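You operate a simulated robot arm through the tools that you are given. There is no shell and no other tool. Be economical: measure what you need, move in short steps, check, and stop when the job is done.

Carry out the task below with a simulated robot arm. There is one attempt and no reset: what you move stays moved.

TASK
Grind the peppercorns fine and pull the mill drawer open.
Fine: set the grind slider, tip in the whole grey cup, stand it back, spill nothing.
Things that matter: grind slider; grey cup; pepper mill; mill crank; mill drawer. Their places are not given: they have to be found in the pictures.

It is judged by the outcome, as a careful person would: the job done as asked, and still so three seconds after it is handed in. It fails if anything else is knocked over, pushed out of place, dropped, spilled or broken.

THE ROBOT
A 7-joint arm with a two-finger parallel gripper, fixed in place. Base frame: the origin is at the foot of the arm, x ahead of it, y to its left, z up; the work surface is at about z = 760. Lengths are in mm, angles in rad, forces in N, time in s.
With the tool pointing down near the work surface it reaches from about 300 to 700 mm from the base axis. Its first joint turns from -1.152 to 1.152 rad. Payload 1.57 kg.
Tool frame: the origin (TCP) lies between the finger pads and is the grasp point; the fingertips stand 30 mm ahead of it; z points along the fingers, y is the line along which they close. The gripper opens to 110 mm. The fingers are 24 mm wide and 12 mm thick; the gripper's body (48 by 112 mm) begins 78 mm behind the TCP.
Orientation is that of the tool frame in the base frame, as a unit quaternion [x, y, z, w]. With the fingers straight down and closing along the base's y, the tool's x points along the base's -x, its y along +y and its z along -z.

THE INTERFACE
- The arm moves only by the tool apply_moves. Its arguments are lists of equal length, an entry for each row: "slide": the shift along the tool's x, y, z in units of 400 mm (1.0 is 400 mm), a list of three; "angular": the turn, a rotation vector about the tool's x, y, z in units of 60 degrees (1.0 is 60 degrees), a list of three. In form: {"slide": [[dx, dy, dz], ...], "angular": [[ax, ay, az], ...]}. A call has 1 to 12 rows; each row is the pose to reach, as a shift and turn from the pose commanded when the call began, along the tool's axes at that moment. "gripper" is the opening, from 0 (shut) to 1 (fully open), set as the call begins (left out, the last holds). A call with a number of a shift or a turn outside -1 to 1 is refused whole. A row lasts 0.2 s, in which the tool goes at most 50 mm and 0.15 rad; a call with a longer step from one row to the next is refused whole, and so is a gripper value outside its range. A pose out of reach is approached as far as the arm can. The call stops where the force on the tool passes 70 N (or 10 N more than at its start, if that is more) or the arm is blocked; 0.2 s more then pass. The fingers move at their own pace (about 108 mm/s each) and stop on an object; they squeeze with about 20 N. The grip force told is the motor's: it shows also when the fingers shut on nothing. Time passes only in rows, and 0.2 s behind the last, so rows that repeat a pose let the fingers close. It gives the time, the measured TCP pose, the force on the tool (base axes), the opening and the grip force at its end, in the units of the frame above (readings bear some noise).
- Cameras (640 x 400 px; columns grow to the right, rows downward): "scene" is fixed at [171.9, -395.6, 1412]; the picture's right is [0.72, -0.70, 0.00], its down [-0.35, -0.36, -0.87] and it looks along [0.60, 0.62, -0.50] (base axes); focal length 359 px, centre (320, 200). "wrist" rides on the gripper at [-36, 0, -80] in the tool frame; the picture's right is [0.00, -1.00, 0.00], its down [0.97, 0.00, -0.24] and it looks along [0.24, 0.00, 0.97] (tool axes); focal length 218 px, centre (320, 200).
- get_image(camera): a new picture of that camera. No time passes.
- locate(camera, pixels): for up to 12 pixels [column, row] of the newest picture of that camera ("zoom" is the newest enlarged one), the place [x, y, z] in the base frame of the surface seen there, good to about 2 mm. No time passes.
- close_up(camera, box): a new picture of the part [left, top, right, bottom] of that camera's present view, enlarged. No time passes.
- hand_in(): hands the job in; it is judged then, once.

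Work in short steps. Measure before you move; look again where a grasp or a placing could have gone wrong, and mend it. You have 80 turns and 46 pictures in all, the two below and enlarged ones among them. Open the gripper and draw the arm clear of the work before you hand the job in, unless the task says otherwise; then end with one line.

The tools are called after "Call:" as name(argument=value, ...) on one line, values as JSON. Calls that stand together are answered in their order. apply_moves: Moves the arm, as the interface text tells. Its arguments: {"type":"object","properties":{"slide":{"type":"array"},"angular":{"type":"array"},"gripper":{"type":"number"}},"required":["slide","angular"]} The other tools are called the same way: get_image (camera) takes a picture; locate (camera, pixels) gives the place of the surface under pixels of a picture; close_up (camera, box) takes an enlarged picture of a part of a camera's view; hand_in () hands the job in.

At the start:

```text
time_s: 0.0
ee_pos: [384.1, -47.7, 1211.2]
orientation: [0.0, 1.0, -0.001, 0.001]
wrist_force: [0.4, 0.4, -0.1]
finger_gap: 110.0
finger_force: 0.0
```

scene: 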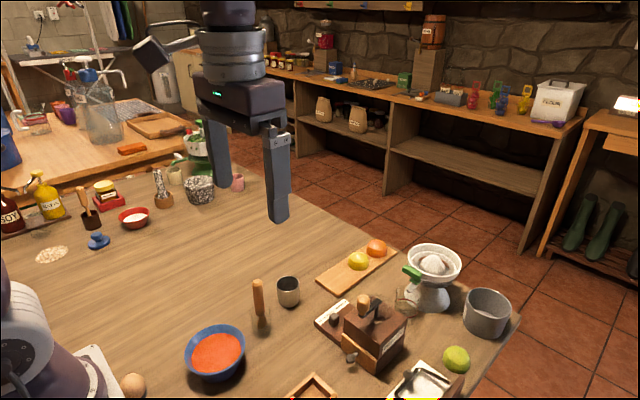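
wrist: 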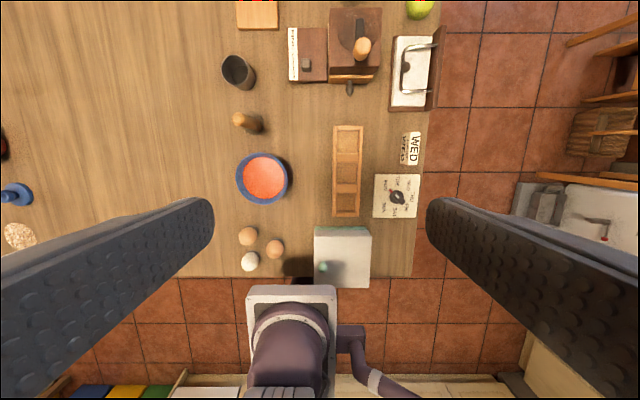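

The mill is near scene (372,335), and the grey cup near (288,291). I'll enlarge both views before measuring.

Call:
close_up(camera="scene", box=[240, 230, 480, 400])

Call:
close_up(camera="wrist", box=[210, 0, 450, 150])

```text
2.35 times, centred on (360, 315) of scene
```

zoom: 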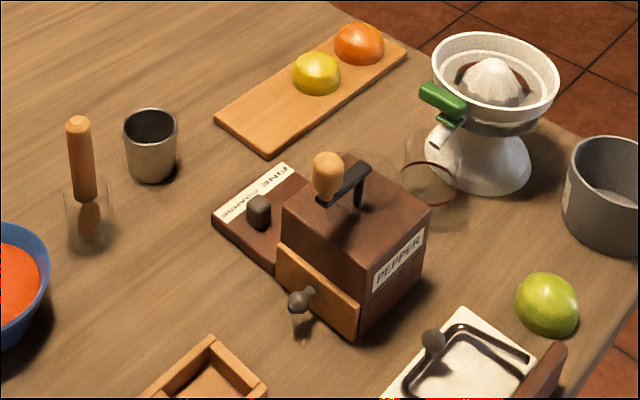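

```text
2.67 times, centred on (330, 75) of wrist
```

zoom: 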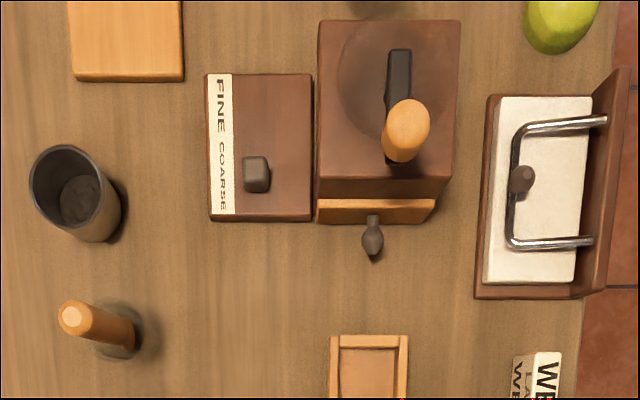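

Next I measure points in the wrist zoom: cup rim, slider knob, label, crank, drawer knob and mill edges.

Call:
locate(camera="zoom", pixels=[[256, 168], [256, 188], [220, 105], [220, 190], [280, 110], [408, 125], [400, 65], [350, 100], [372, 235], [78, 200], [40, 190], [375, 205]])

Call:
locate(camera="zoom", pixels=[[325, 25], [455, 25], [325, 172], [445, 172], [208, 80], [208, 215], [305, 80], [77, 147], [100, 165], [34, 165], [375, 345], [535, 180]])

Call:
close_up(camera="scene", box=[270, 265, 430, 375])

```text
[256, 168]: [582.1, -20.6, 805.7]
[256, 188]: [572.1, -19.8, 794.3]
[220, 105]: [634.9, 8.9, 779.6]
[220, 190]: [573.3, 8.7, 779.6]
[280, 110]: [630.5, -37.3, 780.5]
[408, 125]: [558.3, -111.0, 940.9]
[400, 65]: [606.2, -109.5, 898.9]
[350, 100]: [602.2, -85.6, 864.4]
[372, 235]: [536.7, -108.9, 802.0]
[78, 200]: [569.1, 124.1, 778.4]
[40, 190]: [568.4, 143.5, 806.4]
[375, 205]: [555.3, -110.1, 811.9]
```

```text
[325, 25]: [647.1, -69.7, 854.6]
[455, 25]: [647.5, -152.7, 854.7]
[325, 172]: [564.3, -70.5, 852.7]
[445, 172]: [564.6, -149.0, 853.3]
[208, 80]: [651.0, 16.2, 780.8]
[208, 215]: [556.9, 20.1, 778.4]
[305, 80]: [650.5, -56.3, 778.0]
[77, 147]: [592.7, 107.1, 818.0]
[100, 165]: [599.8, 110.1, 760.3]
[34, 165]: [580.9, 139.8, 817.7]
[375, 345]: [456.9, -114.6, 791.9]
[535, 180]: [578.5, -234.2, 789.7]
```

```text
3.64 times, centred on (350, 320) of scene
```

zoom: 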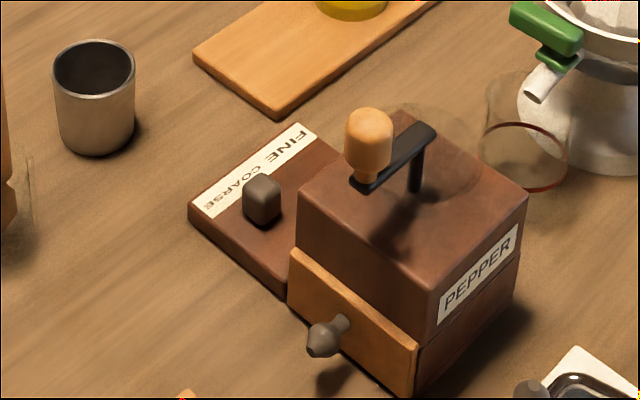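

The mill spans x 562–648, y −152 to −70, with its top at z 854. There's a faint round glassy shape on it. I'll bring the wrist camera closer to see the hopper and the slider.

Call:
apply_moves(slide=[[-0.08, -0.005, 0.06], [-0.16, -0.01, 0.13], [-0.24, -0.015, 0.2], [-0.32, -0.02, 0.27], [-0.4, -0.025, 0.34], [-0.44, -0.03, 0.4]], angular=[[0, 0, 0], [0, 0, 0], [0, 0, 0], [0, 0, 0], [0, 0, 0], [0, 0, 0]])

Call:
get_image(camera="wrist")

```text
time_s: 1.4
ee_pos: [560.6, -59.0, 1050.3]
orientation: [0.001, 1.0, 0.0, 0.0]
wrist_force: [-0.1, -0.7, 0.0]
finger_gap: 110.0
finger_force: 0.0
```

```text
40 pictures are left
```

wrist: 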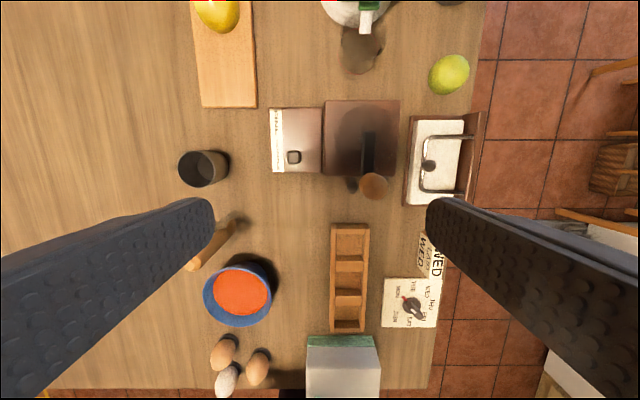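

Call:
close_up(camera="wrist", box=[250, 80, 426, 210])

Call:
close_up(camera="wrist", box=[165, 130, 245, 200])

```text
3.08 times, centred on (338, 145) of wrist
```

zoom: 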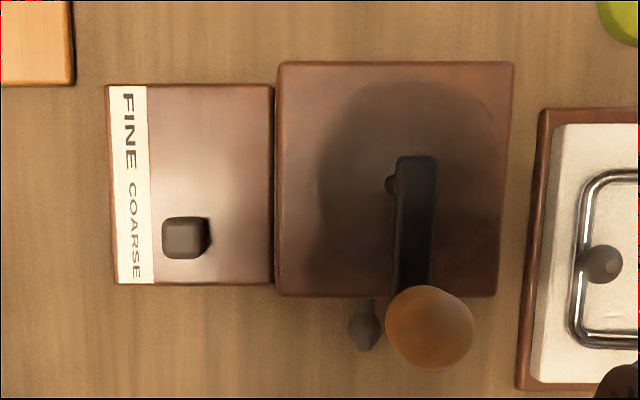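

```text
5.71 times, centred on (205, 165) of wrist
```

zoom: 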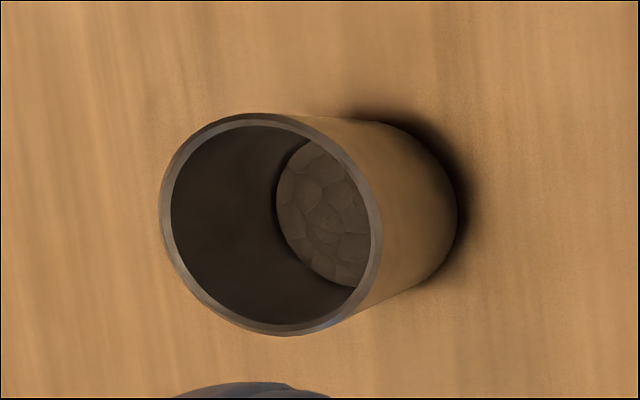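

Cup holds peppercorns. I measure its rim, base and contents now, then zoom on the mill again.

Call:
locate(camera="zoom", pixels=[[270, 117], [270, 332], [162, 220], [376, 240], [325, 205], [440, 260], [455, 210], [310, 240], [345, 270], [330, 150]])

Call:
close_up(camera="scene", box=[335, 280, 435, 345])

```text
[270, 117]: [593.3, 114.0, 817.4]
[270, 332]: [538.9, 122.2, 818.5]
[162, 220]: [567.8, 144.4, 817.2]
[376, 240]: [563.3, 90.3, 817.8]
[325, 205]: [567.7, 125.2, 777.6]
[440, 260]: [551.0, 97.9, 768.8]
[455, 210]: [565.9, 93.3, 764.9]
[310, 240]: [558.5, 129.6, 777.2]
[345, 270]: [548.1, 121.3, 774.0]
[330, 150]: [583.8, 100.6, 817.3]
```

```text
6.15 times, centred on (385, 312) of scene
```

zoom: 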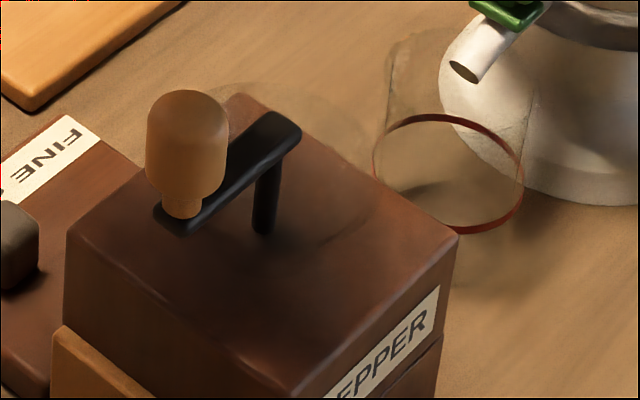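

A faint glass funnel rim surrounds the crank shaft. I'm probing it with locate.

Call:
locate(camera="zoom", pixels=[[235, 85], [300, 95], [345, 120], [370, 160], [365, 200], [330, 235], [300, 160], [330, 190], [280, 120], [262, 220], [187, 150], [187, 100]])

Call:
close_up(camera="wrist", box=[310, 80, 420, 210])

```text
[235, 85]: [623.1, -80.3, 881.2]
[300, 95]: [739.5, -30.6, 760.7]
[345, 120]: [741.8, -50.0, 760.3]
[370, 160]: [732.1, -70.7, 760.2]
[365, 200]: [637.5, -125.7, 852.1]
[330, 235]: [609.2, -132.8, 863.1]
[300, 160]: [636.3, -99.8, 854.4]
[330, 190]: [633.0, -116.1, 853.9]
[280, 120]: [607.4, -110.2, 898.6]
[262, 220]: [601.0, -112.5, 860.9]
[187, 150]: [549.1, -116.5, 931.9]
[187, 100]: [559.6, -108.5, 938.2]
```

```text
3.08 times, centred on (365, 145) of wrist
```

zoom: 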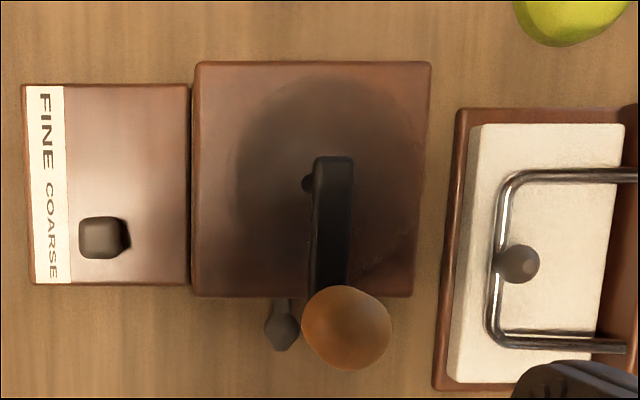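

The funnel is centred near (605,−111) with a rim radius of about 36 at z 881. The crank arm is at z≈899 and its knob at (556,−112). I need exact slider knob values plus the neighbouring objects.

Call:
locate(camera="zoom", pixels=[[82, 220], [82, 255], [117, 220], [117, 255], [100, 238], [45, 130], [55, 240], [347, 328], [305, 320], [390, 320], [345, 290], [345, 365]])

Call:
locate(camera="wrist", pixels=[[190, 265], [215, 240], [235, 220], [243, 225], [240, 250], [202, 290], [350, 225], [330, 225], [368, 228], [350, 330]])

```text
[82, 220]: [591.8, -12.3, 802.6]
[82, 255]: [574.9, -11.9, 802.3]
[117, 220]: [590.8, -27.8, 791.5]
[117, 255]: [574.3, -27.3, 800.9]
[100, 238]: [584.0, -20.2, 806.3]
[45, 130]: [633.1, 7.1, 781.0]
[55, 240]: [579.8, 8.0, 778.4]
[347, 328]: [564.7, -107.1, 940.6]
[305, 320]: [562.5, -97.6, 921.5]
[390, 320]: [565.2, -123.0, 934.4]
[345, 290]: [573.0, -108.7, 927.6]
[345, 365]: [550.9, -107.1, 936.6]
```

```text
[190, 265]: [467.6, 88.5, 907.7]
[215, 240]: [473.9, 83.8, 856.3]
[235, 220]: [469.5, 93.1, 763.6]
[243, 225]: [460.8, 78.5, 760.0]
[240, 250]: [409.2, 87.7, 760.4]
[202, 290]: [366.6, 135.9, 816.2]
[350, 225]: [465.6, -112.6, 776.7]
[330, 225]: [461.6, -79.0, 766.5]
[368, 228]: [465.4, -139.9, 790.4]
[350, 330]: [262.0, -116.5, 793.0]
```

The slider knob is centred at (583,−20) with its top at 806, on a plate at about 780. I descend over it with the fingers 44 mm apart, to tips at z≈786.

Call:
apply_moves(slide=[[-0.028, 0.05, 0.09], [-0.056, 0.0975, 0.18], [-0.056, 0.0975, 0.28], [-0.056, 0.0975, 0.38], [-0.056, 0.0975, 0.48], [-0.056, 0.0975, 0.55], [-0.056, 0.0975, 0.585], [-0.056, 0.0975, 0.585]], angular=[[0, 0, 0], [0, 0, 0], [0, 0, 0], [0, 0, 0], [0, 0, 0], [0, 0, 0], [0, 0, 0], [0, 0, 0]], gripper=0.4)

Call:
get_image(camera="wrist")

```text
time_s: 3.2
ee_pos: [583.7, -20.6, 816.2]
orientation: [0.0, 1.0, 0.0, 0.0]
wrist_force: [0.7, -0.9, 0.0]
finger_gap: 43.9
finger_force: 0.0
```

```text
35 pictures are left
```

wrist: 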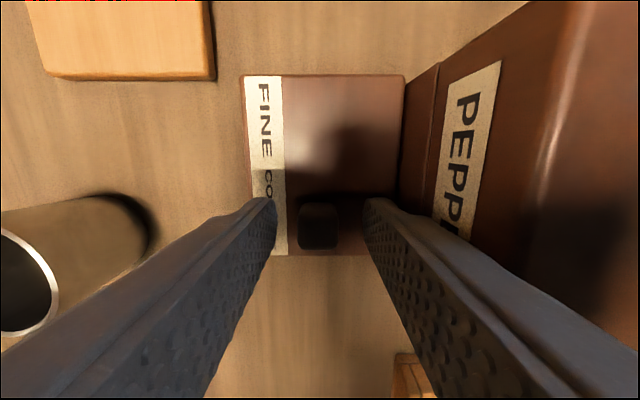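

Call:
locate(camera="wrist", pixels=[[318, 208], [318, 225], [318, 245], [302, 225], [336, 225], [264, 100], [265, 150]])

Call:
apply_moves(slide=[[0, 0, 0], [0, 0, 0], [0, 0, 0]], angular=[[0, 0, 0], [0, 0, 0], [0, 0, 0]], gripper=0.0)

```text
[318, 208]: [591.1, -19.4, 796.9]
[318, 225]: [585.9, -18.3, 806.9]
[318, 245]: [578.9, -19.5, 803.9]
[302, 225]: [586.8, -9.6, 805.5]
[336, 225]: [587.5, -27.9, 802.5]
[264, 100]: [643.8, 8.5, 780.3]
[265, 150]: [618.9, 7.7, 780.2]
```

```text
time_s: 4.0
ee_pos: [583.6, -18.0, 817.1]
orientation: [0.0, 1.0, 0.0, 0.0]
wrist_force: [0.2, 9.4, -3.5]
finger_gap: 18.9
finger_force: 32.6
```

The knob is gripped, 18.9 mm wide. FINE text is centred near x≈632, so I slide +x in small steps and watch the force.

Call:
apply_moves(slide=[[-0.02, 0, 0], [-0.04, 0, 0], [-0.06, 0, 0], [-0.08, 0, 0], [-0.1, 0, 0], [-0.112, 0, 0], [-0.112, 0, 0]], angular=[[0, 0, 0], [0, 0, 0], [0, 0, 0], [0, 0, 0], [0, 0, 0], [0, 0, 0], [0, 0, 0]])

Call:
get_image(camera="wrist")

```text
time_s: 5.6
ee_pos: [628.6, -20.0, 817.1]
orientation: [0.0, 1.0, 0.001, 0.0]
wrist_force: [-0.3, 20.8, -7.9]
finger_gap: 18.9
finger_force: 33.2
```

```text
34 pictures are left
```

wrist: 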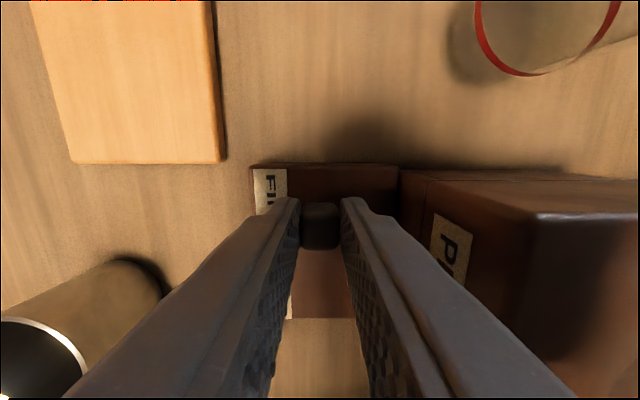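

The x force is near zero so there's no end stop yet. I push on a few mm and shift slightly in y to relieve the side load.

Call:
apply_moves(slide=[[-0.006, 0.004, 0], [-0.012, 0.004, 0], [-0.018, 0.004, 0], [-0.018, 0.004, 0]], angular=[[0, 0, 0], [0, 0, 0], [0, 0, 0], [0, 0, 0]])

```text
time_s: 6.6
ee_pos: [634.4, -17.9, 816.5]
orientation: [0.0, 1.0, 0.001, -0.002]
wrist_force: [-20.4, 12.0, 13.1]
finger_gap: 19.0
finger_force: 32.7
```

The force of −20 N in x shows the end stop has been reached. I release, rise and check.

Call:
apply_moves(slide=[[0.002, 0, 0], [0.002, 0, 0], [0.002, 0, 0], [0.002, 0, -0.1], [0.002, 0, -0.2], [0.002, 0.03, -0.32], [0.002, 0.05, -0.44]], angular=[[0, 0, 0], [0, 0, 0], [0, 0, 0], [0, 0, 0], [0, 0, 0], [0, 0, 0], [0, 0, 0]], gripper=0.4)

Call:
get_image(camera="wrist")

```text
time_s: 8.2
ee_pos: [634.8, 2.9, 992.4]
orientation: [-0.001, 1.0, 0.0, 0.0]
wrist_force: [-0.8, -0.6, 0.6]
finger_gap: 44.3
finger_force: 0.1
```

```text
33 pictures are left
```

wrist: 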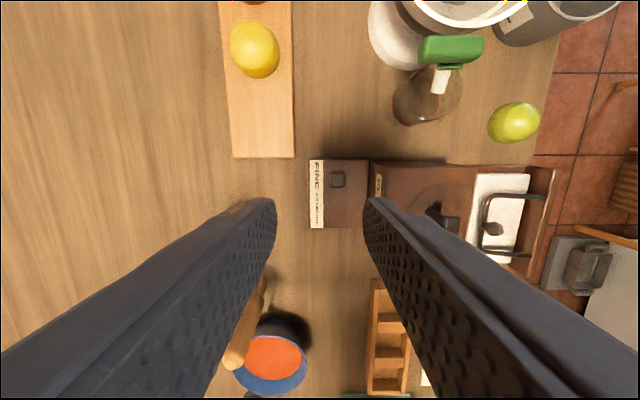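

The slider is at FINE. For the cup I'll use a horizontal grasp from the front-left so I can roll it to pour. First I move to open space near (440,220,1000), yawing −45°.

Call:
apply_moves(slide=[[0.06, 0.068, -0.02], [0.12, 0.136, -0.02], [0.18, 0.204, -0.02], [0.24, 0.272, -0.02], [0.3, 0.34, -0.02], [0.36, 0.408, -0.02], [0.42, 0.476, -0.02], [0.4875, 0.5425, -0.02]], angular=[[0, 0, 0.09], [0, 0, 0.18], [0, 0, 0.28], [0, 0, 0.38], [0, 0, 0.48], [0, 0, 0.58], [0, 0, 0.67], [0, 0, 0.75]], gripper=0.75)

Call:
apply_moves(slide=[[0, 0, 0], [0, 0, 0], [0, 0, 0], [0, 0, 0], [0, 0, 0], [0, 0, 0], [0, 0, 0], [0, 0, 0]], angular=[[0, -0.12, 0], [0, -0.25, 0], [0, -0.38, 0], [0, -0.51, 0], [0, -0.64, 0], [0, -0.77, 0], [0, -0.9, 0], [0, -1.0, 0]])

Call:
apply_moves(slide=[[0, 0, 0], [0, 0, 0], [0, 0, 0], [0, 0, 0]], angular=[[0, -0.14, 0], [0, -0.28, 0], [0, -0.41, 0], [0, -0.5, 0]])

```text
time_s: 10.0
ee_pos: [439.8, 214.9, 1001.5]
orientation: [0.384, 0.923, 0.0, 0.0]
wrist_force: [0.7, 0.6, -0.5]
finger_gap: 82.4
finger_force: 0.0
```

```text
time_s: 11.8
ee_pos: [439.8, 217.7, 1000.8]
orientation: [0.331, 0.8, -0.191, 0.463]
wrist_force: [0.1, -0.2, 0.9]
finger_gap: 82.3
finger_force: 0.1
```

```text
time_s: 12.8
ee_pos: [450.7, 227.4, 1006.3]
orientation: [0.271, 0.653, -0.273, 0.652]
wrist_force: [0.1, 0.2, -1.0]
finger_gap: 82.3
finger_force: 0.1
out of reach, approached as far as the arm can: row 3, 4
```

The orientation was reached but the position was marginally out of reach. I move toward the pre-grasp (490,193,850) to see whether tracking recovers.

Call:
apply_moves(slide=[[0.05, 0.01, 0.04], [0.1, 0.02, 0.08], [0.16, 0.03, 0.1325], [0.22, 0.044, 0.1325], [0.28, 0.044, 0.1325], [0.34, 0.044, 0.1325], [0.378, 0.044, 0.1325], [0.378, 0.044, 0.1325]], angular=[[0, 0, 0], [0, 0, 0], [0, 0, 0], [0, 0, 0], [0, 0, 0], [0, 0, 0], [0, 0, 0], [0, 0, 0]])

Call:
get_image(camera="scene")

```text
time_s: 14.6
ee_pos: [502.0, 203.4, 856.5]
orientation: [0.272, 0.652, -0.273, 0.653]
wrist_force: [-10.2, -8.2, 40.0]
finger_gap: 82.4
finger_force: 0.1
out of reach, approached as far as the arm can: row 2, 3, 5, 6
```

```text
32 pictures are left
```

scene: 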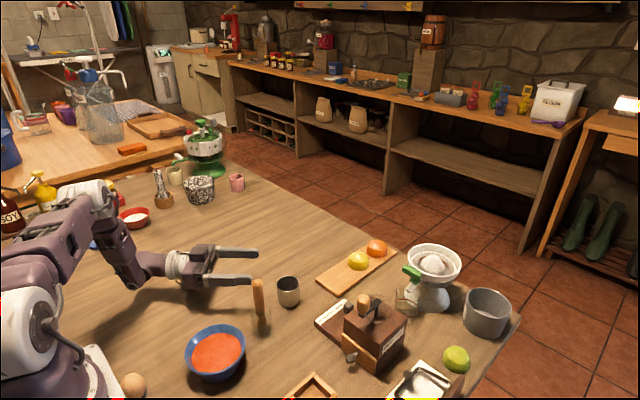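

There's a 40 N upward force, so something may be touching. I look closely around the wrist before moving.

Call:
close_up(camera="scene", box=[20, 170, 300, 345])

Call:
apply_moves(slide=[[-0.01, 0, 0], [-0.03, 0, 0], [-0.03, 0, 0]], angular=[[0, 0, 0], [0, 0, 0], [0, 0, 0]])

```text
2.29 times, centred on (160, 258) of scene
```

zoom: 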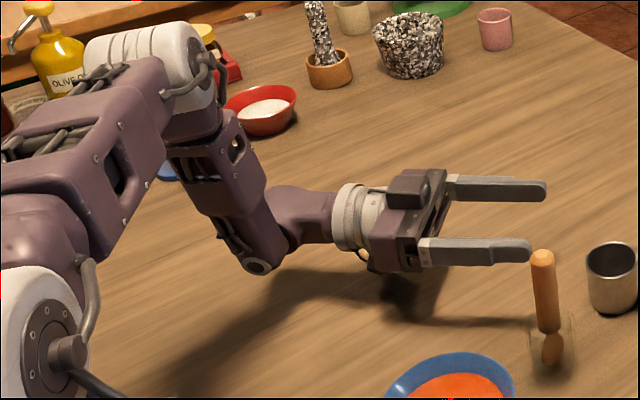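

```text
time_s: 15.4
ee_pos: [502.5, 205.0, 866.2]
orientation: [0.269, 0.654, -0.272, 0.653]
wrist_force: [-0.4, -0.7, 0.0]
finger_gap: 82.6
finger_force: 0.0
```

In the zoom the wrist link at (255,265) hangs below the hand and touches the table when the tool is level. It's clear now. I'll pitch the tool down 25° to raise the wrist.

Call:
apply_moves(slide=[[-0.05, 0, -0.02], [-0.06, 0, -0.02], [-0.06, 0, -0.02], [-0.06, 0, -0.02], [-0.06, 0, -0.02]], angular=[[0, 0.12, 0], [0, 0.24, 0], [0, 0.36, 0], [0, 0.4167, 0], [0, 0.4167, 0]])

```text
time_s: 16.6
ee_pos: [494.5, 209.8, 890.7]
orientation: [0.323, 0.779, -0.206, 0.496]
wrist_force: [0.3, 0.8, 0.5]
finger_gap: 82.4
finger_force: 0.1
```

The tool is now pitched 25° and tracks well. I go down to the pre-grasp (488,195,800), with the fingers level with the cup, and look.

Call:
apply_moves(slide=[[0.066, -0.013, 0.036], [0.133, -0.025, 0.073], [0.199, -0.0377, 0.109], [0.199, -0.0377, 0.109]], angular=[[0, 0, 0], [0, 0, 0], [0, 0, 0], [0, 0, 0]])

Call:
get_image(camera="scene")

Call:
get_image(camera="wrist")

```text
time_s: 17.6
ee_pos: [497.3, 203.6, 799.7]
orientation: [0.322, 0.779, -0.207, 0.496]
wrist_force: [-0.2, -0.6, -0.9]
finger_gap: 82.3
finger_force: 0.0
out of reach, approached as far as the arm can: row 2, 3, 4
```

```text
30 pictures are left
```

scene: 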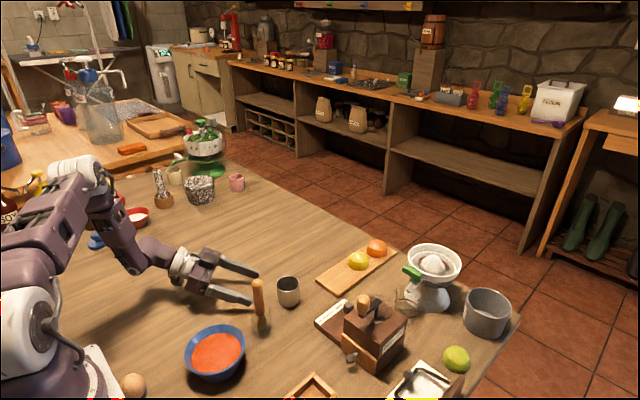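

```text
29 pictures are left
```

wrist: 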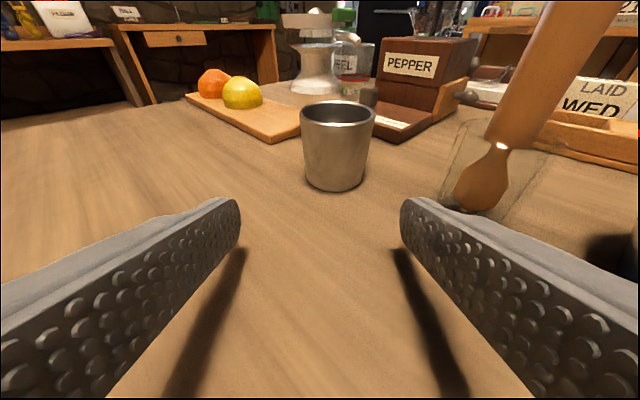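

The cup sits ahead at wrist (337,145) and the glass with the brush is to the right at (490,170). I check both positions before advancing.

Call:
locate(camera="wrist", pixels=[[303, 112], [373, 112], [335, 182], [308, 150], [364, 150], [445, 190], [460, 140], [335, 128], [480, 205]])

```text
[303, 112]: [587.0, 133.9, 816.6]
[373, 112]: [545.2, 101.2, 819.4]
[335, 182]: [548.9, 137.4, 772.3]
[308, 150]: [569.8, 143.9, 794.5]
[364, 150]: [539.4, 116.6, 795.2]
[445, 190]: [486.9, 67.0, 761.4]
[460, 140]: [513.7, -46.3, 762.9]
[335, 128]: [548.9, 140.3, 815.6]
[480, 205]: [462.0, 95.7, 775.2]
```

The cup centre is confirmed at (566,117). I advance 75 mm horizontally and check tracking.

Call:
apply_moves(slide=[[-0.0264, 0, 0.0566], [-0.0528, 0, 0.1133], [-0.0792, 0, 0.17], [-0.0792, 0, 0.17]], angular=[[0, 0, 0], [0, 0, 0], [0, 0, 0], [0, 0, 0]])

```text
time_s: 18.6
ee_pos: [550.8, 150.1, 801.3]
orientation: [0.323, 0.78, -0.205, 0.495]
wrist_force: [0.4, 0.5, 0.0]
finger_gap: 82.6
finger_force: 0.0
```

Tracking is good: TCP (550.8,150.1). I shift 12 mm sideways, advance 34 mm to centre on the cup, then close.

Call:
apply_moves(slide=[[0, -0.031, 0], [0, -0.031, 0], [-0.018, -0.031, 0.0385], [-0.0359, -0.031, 0.077], [-0.0359, -0.031, 0.077]], angular=[[0, 0, 0], [0, 0, 0], [0, 0, 0], [0, 0, 0], [0, 0, 0]])

Call:
apply_moves(slide=[[0, 0, 0], [0, 0, 0], [0, 0, 0]], angular=[[0, 0, 0], [0, 0, 0], [0, 0, 0]], gripper=0.0)

Call:
get_image(camera="wrist")

```text
time_s: 19.8
ee_pos: [570.3, 121.1, 800.9]
orientation: [0.323, 0.779, -0.209, 0.496]
wrist_force: [-0.2, 0.0, -0.1]
finger_gap: 82.6
finger_force: 0.1
out of reach, approached as far as the arm can: row 1, 2, 3, 4, 5
```

```text
time_s: 20.6
ee_pos: [570.4, 120.8, 801.1]
orientation: [0.323, 0.779, -0.209, 0.495]
wrist_force: [0.9, 0.1, 0.3]
finger_gap: 54.3
finger_force: 19.7
```

```text
28 pictures are left
```

wrist: 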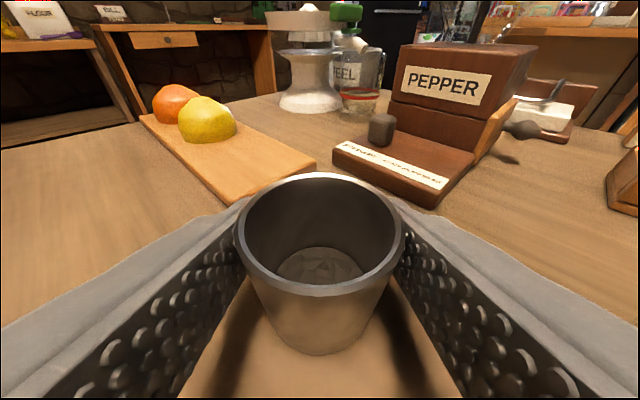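

The cup is gripped (54.3 mm) with peppercorns inside. I lift straight up by 190 mm.

Call:
apply_moves(slide=[[-0.034, 0, -0.0158], [-0.09, 0, -0.042], [-0.16, 0, -0.0746], [-0.23, 0, -0.107], [-0.3, 0, -0.14], [-0.37, 0, -0.1726], [-0.43, 0, -0.2], [-0.43, 0, -0.2]], angular=[[0, 0, 0], [0, 0, 0], [0, 0, 0], [0, 0, 0], [0, 0, 0], [0, 0, 0], [0, 0, 0], [0, 0, 0]])

```text
time_s: 22.4
ee_pos: [570.3, 119.5, 989.0]
orientation: [0.322, 0.78, -0.205, 0.496]
wrist_force: [-0.1, 0.1, 0.7]
finger_gap: 0.0
finger_force: 20.4
```

The finger gap reads 0, so the cup slipped out. I look at once.

Call:
get_image(camera="scene")

Call:
get_image(camera="wrist")

```text
27 pictures are left
```

scene: 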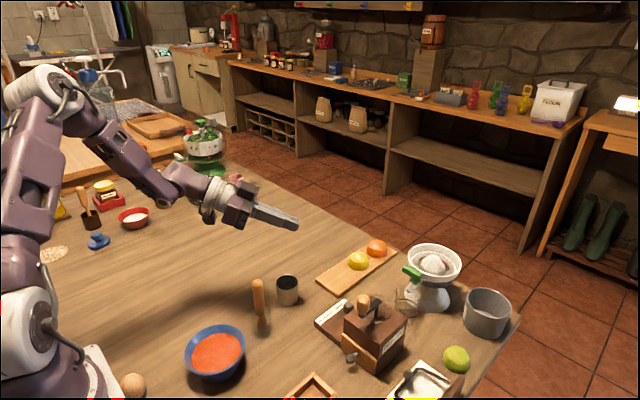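

```text
26 pictures are left
```

wrist: 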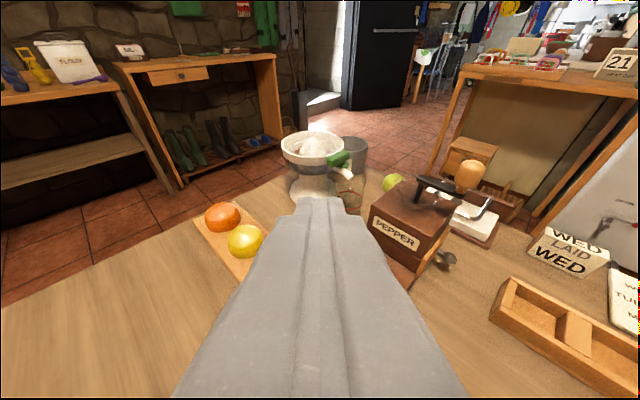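

The cup is still standing at scene (287,290). I check its exact position, contents and shape before regrasping.

Call:
close_up(camera="scene", box=[256, 260, 320, 320])

Call:
locate(camera="zoom", pixels=[[250, 150], [425, 150], [330, 95], [320, 200], [255, 180], [415, 190], [265, 270], [330, 305], [395, 280], [330, 250]])

```text
6.67 times, centred on (288, 290) of scene
```

zoom: 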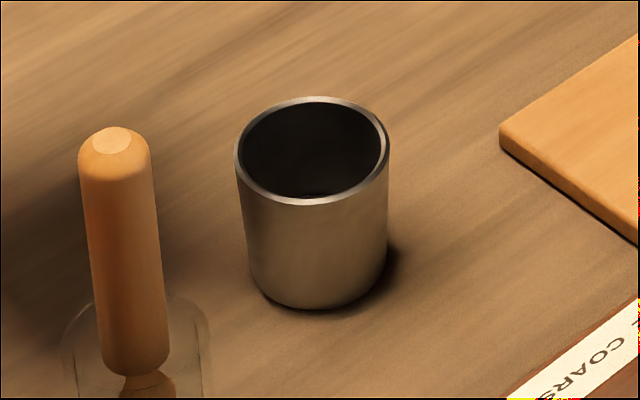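

```text
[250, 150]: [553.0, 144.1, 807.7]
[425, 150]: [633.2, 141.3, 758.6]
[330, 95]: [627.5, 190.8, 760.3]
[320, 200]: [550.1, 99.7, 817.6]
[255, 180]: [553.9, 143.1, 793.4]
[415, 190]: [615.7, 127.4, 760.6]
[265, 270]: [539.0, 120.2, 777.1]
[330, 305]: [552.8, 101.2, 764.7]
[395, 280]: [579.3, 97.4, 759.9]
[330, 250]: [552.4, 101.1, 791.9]
```

The cup has its contents and stands upright at about (569,119), roughly 3 mm off its original place. I regrasp lower (TCP z≈792), straight down with the fingers open, and will lift slowly this time.

Call:
apply_moves(slide=[[0, 0, 0], [0, 0, 0], [0.09, 0, 0.042], [0.18, 0, 0.084], [0.27, 0, 0.126], [0.35, 0, 0.163], [0.41, 0, 0.191], [0.446, 0, 0.208], [0.446, 0, 0.208]], angular=[[0, 0, 0], [0, 0, 0], [0, 0, 0], [0, 0, 0], [0, 0, 0], [0, 0, 0], [0, 0, 0], [0, 0, 0], [0, 0, 0]], gripper=0.75)

Call:
apply_moves(slide=[[0, 0, 0], [0, 0, 0], [0, 0, 0], [0, 0, 0]], angular=[[0, 0, 0], [0, 0, 0], [0, 0, 0], [0, 0, 0]], gripper=0.0)

Call:
apply_moves(slide=[[-0.005, 0, -0.002], [-0.01, 0, -0.0047], [-0.016, 0, -0.0075], [-0.0227, 0, -0.0106], [-0.034, 0, -0.0158], [-0.045, 0, -0.021]], angular=[[0, 0, 0], [0, 0, 0], [0, 0, 0], [0, 0, 0], [0, 0, 0], [0, 0, 0]])

Call:
get_image(camera="wrist")

```text
time_s: 24.4
ee_pos: [571.2, 120.8, 792.2]
orientation: [0.323, 0.779, -0.207, 0.496]
wrist_force: [-0.4, -0.2, -0.6]
finger_gap: 82.5
finger_force: 0.0
```

```text
time_s: 25.4
ee_pos: [571.0, 120.6, 793.0]
orientation: [0.323, 0.779, -0.207, 0.495]
wrist_force: [0.2, -0.8, -0.2]
finger_gap: 53.2
finger_force: 20.1
```

```text
time_s: 26.8
ee_pos: [571.7, 121.4, 812.1]
orientation: [0.323, 0.779, -0.208, 0.495]
wrist_force: [-0.4, -0.3, 0.3]
finger_gap: 53.1
finger_force: 19.8
```

```text
24 pictures are left
```

wrist: 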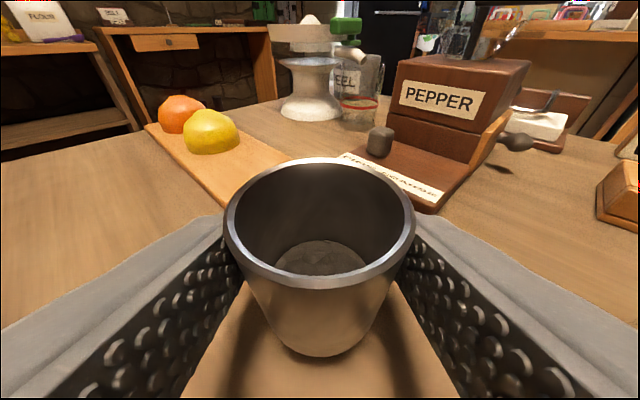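

The gap held at 53.1 after 19 mm, so the cup came along. I continue lifting at a gentle pace.

Call:
apply_moves(slide=[[-0.015, 0, -0.007], [-0.034, 0, -0.0158], [-0.06, 0, -0.028], [-0.085, 0, -0.04], [-0.113, 0, -0.053], [-0.145, 0, -0.068], [-0.18, 0, -0.084], [-0.215, 0, -0.1], [-0.25, 0, -0.1166], [-0.28, 0, -0.1306], [-0.3, 0, -0.14], [-0.3, 0, -0.14]], angular=[[0, 0, 0], [0, 0, 0], [0, 0, 0], [0, 0, 0], [0, 0, 0], [0, 0, 0], [0, 0, 0], [0, 0, 0], [0, 0, 0], [0, 0, 0], [0, 0, 0], [0, 0, 0]])

Call:
get_image(camera="scene")

```text
time_s: 29.4
ee_pos: [570.6, 120.2, 946.2]
orientation: [0.323, 0.779, -0.206, 0.497]
wrist_force: [0.6, 0.0, -0.9]
finger_gap: 53.4
finger_force: 20.0
```

```text
23 pictures are left
```

scene: 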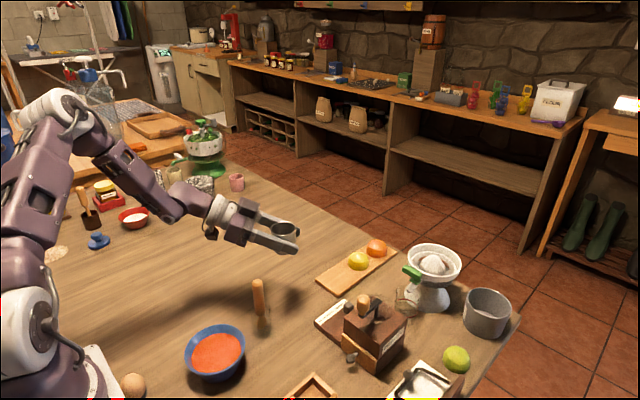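

The cup is in the air at z 946 and held. I check heights of the juicer and jar next to the mill before traversing.

Call:
locate(camera="scene", pixels=[[412, 270], [408, 262], [418, 285], [410, 290], [400, 300], [433, 248], [285, 228], [365, 299], [378, 300], [287, 243]])

```text
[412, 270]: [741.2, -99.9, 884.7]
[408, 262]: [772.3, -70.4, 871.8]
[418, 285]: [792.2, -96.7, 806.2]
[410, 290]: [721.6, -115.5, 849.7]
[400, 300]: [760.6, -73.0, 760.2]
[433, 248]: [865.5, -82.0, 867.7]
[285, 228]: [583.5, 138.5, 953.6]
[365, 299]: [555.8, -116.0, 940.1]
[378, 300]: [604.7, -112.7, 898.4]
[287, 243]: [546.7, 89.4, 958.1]
```

The juicer is beyond x 720, so it's clear. I traverse upright to (640,−76,960), beside the hopper.

Call:
apply_moves(slide=[[-0.0115, -0.0112, 0.0206], [-0.0345, -0.0336, 0.0617], [-0.0621, -0.0605, 0.111], [-0.0897, -0.0874, 0.1603], [-0.1173, -0.1142, 0.2096], [-0.1449, -0.1411, 0.2589], [-0.1725, -0.168, 0.3083], [-0.2, -0.195, 0.358], [-0.22, -0.214, 0.393], [-0.23, -0.224, 0.411], [-0.23, -0.224, 0.411]], angular=[[0, 0, 0], [0, 0, 0], [0, 0, 0], [0, 0, 0], [0, 0, 0], [0, 0, 0], [0, 0, 0], [0, 0, 0], [0, 0, 0], [0, 0, 0], [0, 0, 0]])

Call:
close_up(camera="scene", box=[280, 200, 460, 370])

```text
time_s: 31.8
ee_pos: [641.7, -76.6, 958.0]
orientation: [0.322, 0.78, -0.205, 0.496]
wrist_force: [-0.1, 0.6, -1.0]
finger_gap: 53.5
finger_force: 20.2
out of reach, approached as far as the arm can: row 3, 4, 5, 6, 7, 8
```

```text
2.35 times, centred on (370, 285) of scene
```

zoom: 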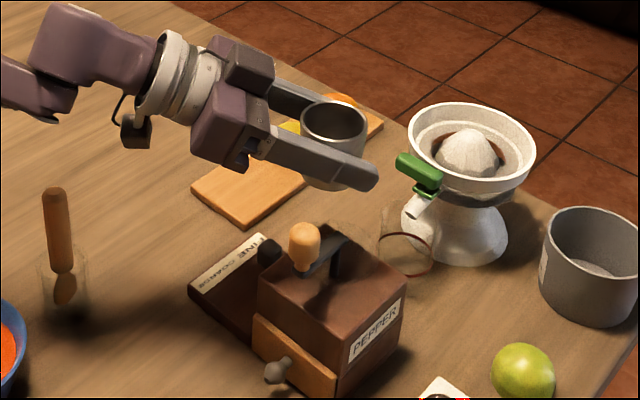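

The cup is upright by the hopper. I measure its rim to know the lip offset from the TCP.

Call:
locate(camera="zoom", pixels=[[333, 145], [318, 142], [302, 120], [345, 100], [366, 120], [340, 180], [352, 150]])

```text
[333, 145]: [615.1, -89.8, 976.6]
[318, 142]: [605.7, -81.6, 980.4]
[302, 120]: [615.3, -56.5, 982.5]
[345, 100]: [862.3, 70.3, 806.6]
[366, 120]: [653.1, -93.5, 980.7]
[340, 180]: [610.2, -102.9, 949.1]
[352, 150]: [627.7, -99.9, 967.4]
```

Rim centre is (634,−75,981), 23 mm above the TCP. Rolling about the finger axis would bring the hand near the crank knob. Tilting the cup forward with the hand above is clearer, so I first raise a little and tilt 40°, which is still a holding angle.

Call:
apply_moves(slide=[[-0.006, 0.003, -0.015], [-0.012, 0.006, -0.03], [-0.018, 0.009, -0.046], [-0.024, 0.012, -0.062], [-0.03, 0.014, -0.077], [-0.036, 0.016, -0.092], [-0.0395, 0.018, -0.104], [-0.0395, 0.018, -0.104]], angular=[[0, 0.08, 0], [0, 0.18, 0], [0, 0.28, 0], [0, 0.38, 0], [0, 0.48, 0], [0, 0.58, 0], [0, 0.667, 0], [0, 0.667, 0]])

```text
time_s: 33.6
ee_pos: [622.4, -49.3, 991.0]
orientation: [0.374, 0.902, -0.083, 0.2]
wrist_force: [0.1, 0.1, -0.2]
finger_gap: 53.6
finger_force: 19.7
```

The tool is 65° down and the cup still held. Now I yaw −45° about vertical so the pour direction becomes −y.

Call:
apply_moves(slide=[[0, 0, 0], [0, 0, 0], [0, 0, 0], [0, 0, 0], [0, 0, 0], [0, 0, 0], [0, 0, 0], [0, 0, 0]], angular=[[0.04, 0, 0.085], [0.085, 0, 0.182], [0.13, 0, 0.279], [0.175, 0, 0.375], [0.22, 0, 0.472], [0.265, 0, 0.568], [0.317, 0, 0.68], [0.317, 0, 0.68]])

Call:
get_image(camera="wrist")

Call:
close_up(camera="scene", box=[280, 180, 460, 350])

```text
time_s: 35.4
ee_pos: [623.6, -48.2, 992.0]
orientation: [0.691, 0.69, -0.153, 0.153]
wrist_force: [0.6, 1.2, -0.5]
finger_gap: 53.7
finger_force: 20.2
```

```text
21 pictures are left
```

wrist: 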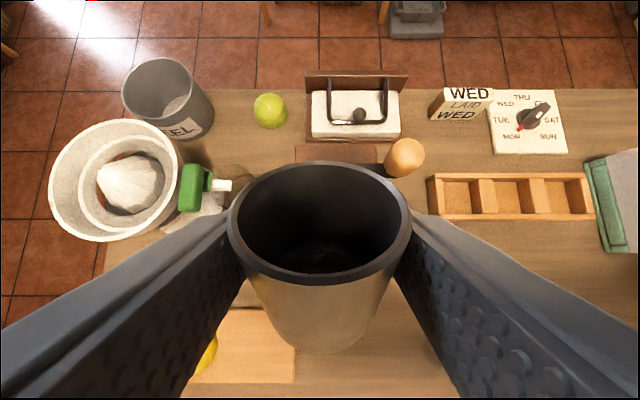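

```text
2.35 times, centred on (370, 265) of scene
```

zoom: 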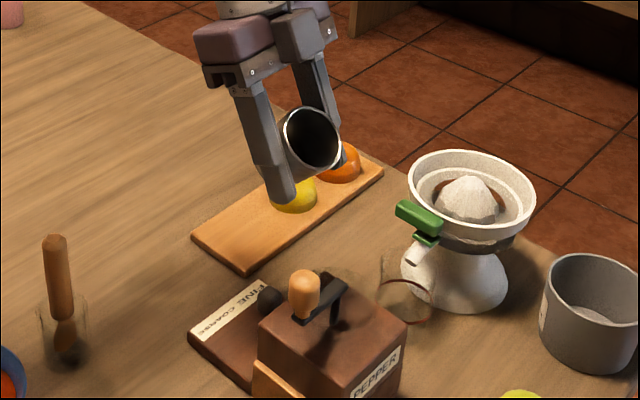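

Cup tilted 40° toward −y, still filled. I measure the rim for exact lip placement.

Call:
locate(camera="wrist", pixels=[[320, 165], [320, 163], [320, 277], [233, 218], [406, 218], [320, 270]])

```text
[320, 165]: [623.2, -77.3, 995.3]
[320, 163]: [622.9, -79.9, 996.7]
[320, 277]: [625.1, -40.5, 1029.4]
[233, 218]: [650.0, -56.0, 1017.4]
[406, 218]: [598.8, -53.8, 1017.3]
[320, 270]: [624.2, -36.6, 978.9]
```

The lip is at (623,−79.5,996), matching my model. I move so the lip sits over the hopper's near half at (613,−90), then tilt to 65°.

Call:
apply_moves(slide=[[0.003, -0.009, 0.03], [0.006, -0.018, 0.06], [0.0096, -0.0265, 0.092], [0.0096, -0.0265, 0.092], [0.0096, -0.0265, 0.092], [0.0096, -0.0265, 0.092], [0.0096, -0.0265, 0.092], [0.0096, -0.0265, 0.092], [0.0096, -0.0265, 0.092]], angular=[[0, 0, 0], [0, 0, 0], [0, 0, 0], [0, 0.08, 0], [0, 0.17, 0], [0, 0.25, 0], [0, 0.33, 0], [0, 0.4167, 0], [0, 0.4167, 0]])

Call:
close_up(camera="scene", box=[300, 200, 450, 350])

```text
time_s: 37.4
ee_pos: [612.3, -61.1, 954.9]
orientation: [0.707, 0.707, 0.0, 0.0]
wrist_force: [0.4, 0.0, 0.0]
finger_gap: 53.3
finger_force: 20.0
```

```text
2.67 times, centred on (375, 275) of scene
```

zoom: 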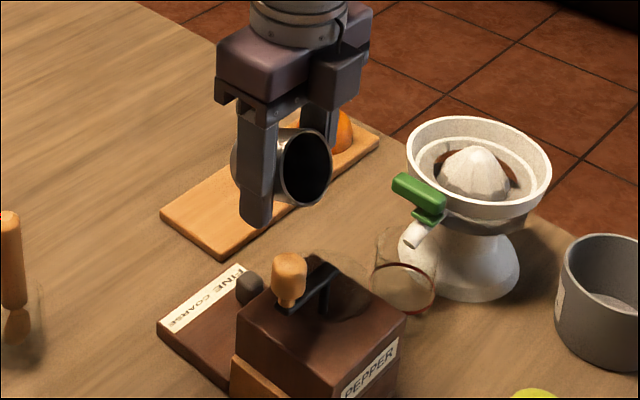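

The tool is straight down with the cup at 65°. I continue tilting slowly to 115°, keeping the lip at y≈−90 over the hopper.

Call:
apply_moves(slide=[[-0.002, 0, 0], [-0.005, 0, 0], [-0.0085, 0, 0], [-0.0125, 0, 0], [-0.017, 0, 0], [-0.0215, 0, 0], [-0.027, 0, 0], [-0.032, 0, 0], [-0.038, 0, 0], [-0.044, 0, 0], [-0.044, 0, 0], [-0.044, 0, 0]], angular=[[0, 0.083, 0], [0, 0.167, 0], [0, 0.25, 0], [0, 0.333, 0], [0, 0.417, 0], [0, 0.5, 0], [0, 0.583, 0], [0, 0.667, 0], [0, 0.75, 0], [0, 0.833, 0], [0, 0.833, 0], [0, 0.833, 0]])

Call:
close_up(camera="scene", box=[300, 200, 450, 350])

```text
time_s: 40.0
ee_pos: [611.7, -78.7, 956.3]
orientation: [0.641, 0.641, 0.299, -0.298]
wrist_force: [-0.5, -0.2, -1.0]
finger_gap: 53.6
finger_force: 19.6
```

```text
2.67 times, centred on (375, 275) of scene
```

zoom: 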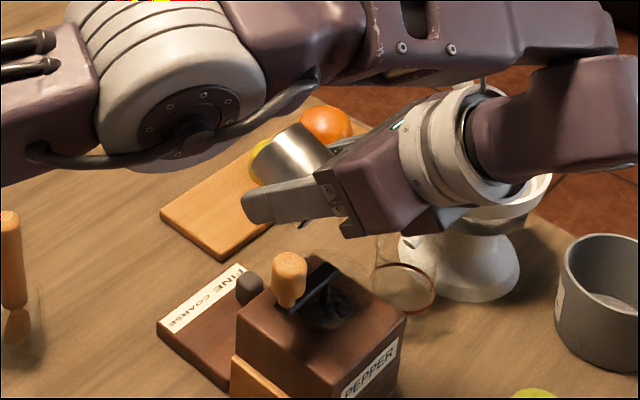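

Pepper is now visible in the hopper around the shaft. I tilt on to 130° and wait a moment so the cup empties fully.

Call:
apply_moves(slide=[[0.002, 0, -0.01], [0.004, 0, -0.02], [0.0063, 0, -0.0314], [0.0063, 0, -0.0314], [0.0063, 0, -0.0314], [0.0063, 0, -0.0314]], angular=[[0, 0.083, 0], [0, 0.167, 0], [0, 0.25, 0], [0, 0.25, 0], [0, 0.25, 0], [0, 0.25, 0]])

Call:
get_image(camera="wrist")

```text
time_s: 41.4
ee_pos: [607.2, -82.6, 960.0]
orientation: [0.6, 0.594, 0.369, -0.387]
wrist_force: [-1.4, 0.3, -0.9]
finger_gap: 53.5
finger_force: 20.0
out of reach, approached as far as the arm can: row 3, 4
```

```text
17 pictures are left
```

wrist: 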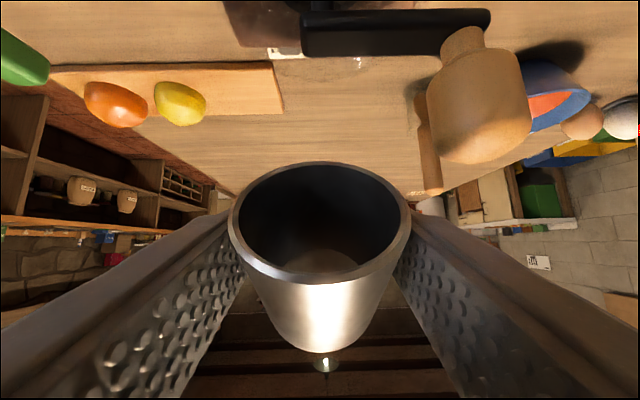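

Call:
close_up(camera="wrist", box=[225, 150, 415, 290])

```text
2.86 times, centred on (320, 220) of wrist
```

zoom: 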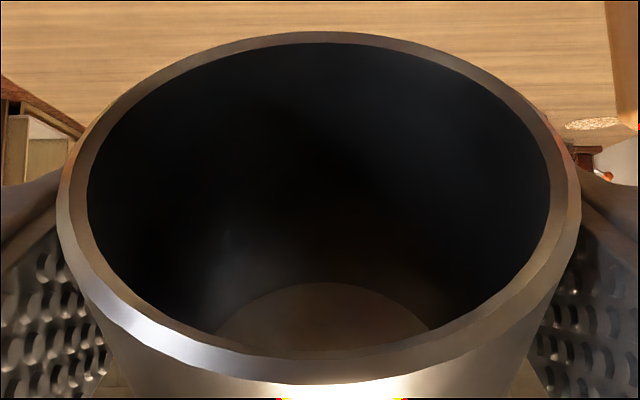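

The cup is empty. I rise and tilt it back upright in stages.

Call:
apply_moves(slide=[[0.03, 0, -0.014], [0.06, 0, -0.028], [0.0906, 0, -0.0423], [0.1, 0, -0.02], [0.112, 0, 0.003], [0.112, 0, 0.003], [0.112, 0, 0.003], [0.112, 0, 0.003], [0.112, 0, 0.003]], angular=[[0, -0.08, 0], [0, -0.2, 0], [0, -0.32, 0], [0, -0.44, 0], [0, -0.56, 0], [0, -0.68, 0], [0, -0.8, 0], [0, -0.9, 0], [0, -1.0, 0]])

Call:
apply_moves(slide=[[0, 0, 0], [0, 0, 0], [0, 0, 0], [0, 0, 0]], angular=[[0, -0.13, 0], [0, -0.26, 0], [0, -0.39, 0], [0, -0.5, 0]])

```text
time_s: 43.4
ee_pos: [613.1, -67.7, 1007.4]
orientation: [0.707, 0.706, 0.031, -0.03]
wrist_force: [-0.3, 0.1, -1.0]
finger_gap: 53.7
finger_force: 20.1
```

```text
time_s: 44.4
ee_pos: [612.7, -66.3, 1006.4]
orientation: [0.69, 0.69, -0.153, 0.153]
wrist_force: [-1.2, 0.3, -0.2]
finger_gap: 53.6
finger_force: 19.8
```

Now I yaw back +45° while travelling to above the cup's home at about (573,116,980).

Call:
apply_moves(slide=[[0.05, -0.011, -0.015], [0.105, -0.024, -0.032], [0.16, -0.036, -0.0485], [0.215, -0.049, -0.065], [0.27, -0.061, -0.082], [0.325, -0.074, -0.0986], [0.38, -0.086, -0.115], [0.44, -0.1, -0.1335], [0.44, -0.1, -0.1335]], angular=[[-0.035, 0, -0.075], [-0.075, 0, -0.16], [-0.115, 0, -0.247], [-0.155, 0, -0.332], [-0.195, 0, -0.418], [-0.235, 0, -0.504], [-0.275, 0, -0.59], [-0.317, 0, -0.68], [-0.317, 0, -0.68]])

Call:
apply_moves(slide=[[0, 0, 0], [0, 0, 0], [0, 0, 0], [0, 0, 0], [0, 0, 0], [0, 0, 0]], angular=[[0, -0.12, 0], [0, -0.24, 0], [0, -0.36, 0], [0, -0.48, 0], [0, -0.6, 0], [0, -0.667, 0]])

Call:
get_image(camera="wrist")

```text
time_s: 46.4
ee_pos: [570.1, 117.0, 978.2]
orientation: [0.373, 0.902, -0.082, 0.2]
wrist_force: [-0.2, -0.3, -0.2]
finger_gap: 53.7
finger_force: 20.2
```

```text
time_s: 47.8
ee_pos: [570.9, 115.9, 980.2]
orientation: [0.322, 0.779, -0.205, 0.497]
wrist_force: [-0.3, 0.3, -0.9]
finger_gap: 53.5
finger_force: 19.7
```

```text
15 pictures are left
```

wrist: 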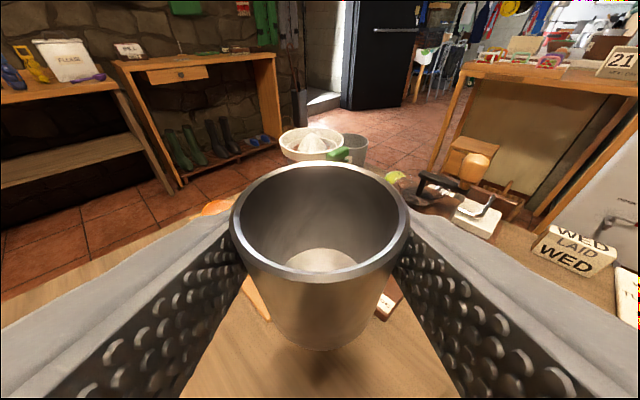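

Cup is upright and empty at home. I lower most of the way to z≈805, then creep to the table.

Call:
apply_moves(slide=[[0.05, 0, 0.0233], [0.11, 0, 0.0513], [0.17, 0, 0.0793], [0.23, 0, 0.1073], [0.29, 0, 0.1353], [0.34, 0, 0.1586], [0.375, 0, 0.175], [0.396, 0, 0.185], [0.396, 0, 0.185]], angular=[[0, 0, 0], [0, 0, 0], [0, 0, 0], [0, 0, 0], [0, 0, 0], [0, 0, 0], [0, 0, 0], [0, 0, 0], [0, 0, 0]])

Call:
apply_moves(slide=[[0.0057, 0, 0.0026], [0.0113, 0, 0.0053], [0.0159, 0, 0.0074], [0.0181, 0, 0.0085], [0.0204, 0, 0.0095], [0.0204, 0, 0.0095]], angular=[[0, 0, 0], [0, 0, 0], [0, 0, 0], [0, 0, 0], [0, 0, 0], [0, 0, 0]])

Call:
close_up(camera="scene", box=[230, 240, 350, 340])

```text
time_s: 49.8
ee_pos: [573.5, 117.7, 805.4]
orientation: [0.324, 0.778, -0.209, 0.495]
wrist_force: [1.0, -0.2, 0.6]
finger_gap: 53.3
finger_force: 20.0
```

```text
time_s: 51.2
ee_pos: [573.2, 116.3, 796.7]
orientation: [0.324, 0.779, -0.209, 0.494]
wrist_force: [-0.1, 0.8, -0.1]
finger_gap: 53.4
finger_force: 20.5
```

```text
4.00 times, centred on (290, 290) of scene
```

zoom: 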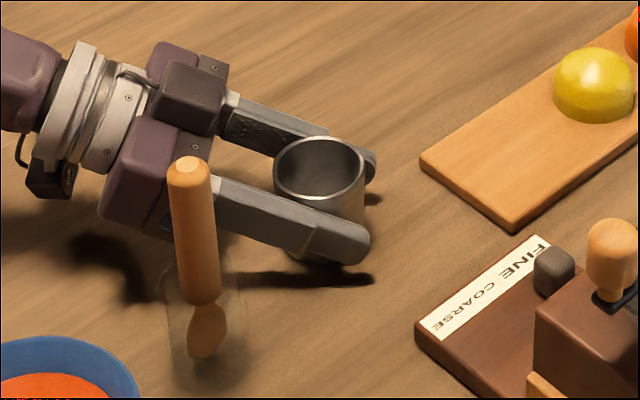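

Call:
locate(camera="zoom", pixels=[[318, 200], [276, 170], [364, 172], [310, 198], [318, 258]])

```text
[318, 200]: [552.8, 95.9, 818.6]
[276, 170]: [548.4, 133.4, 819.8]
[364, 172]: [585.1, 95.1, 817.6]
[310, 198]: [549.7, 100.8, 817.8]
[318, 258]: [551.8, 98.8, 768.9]
```

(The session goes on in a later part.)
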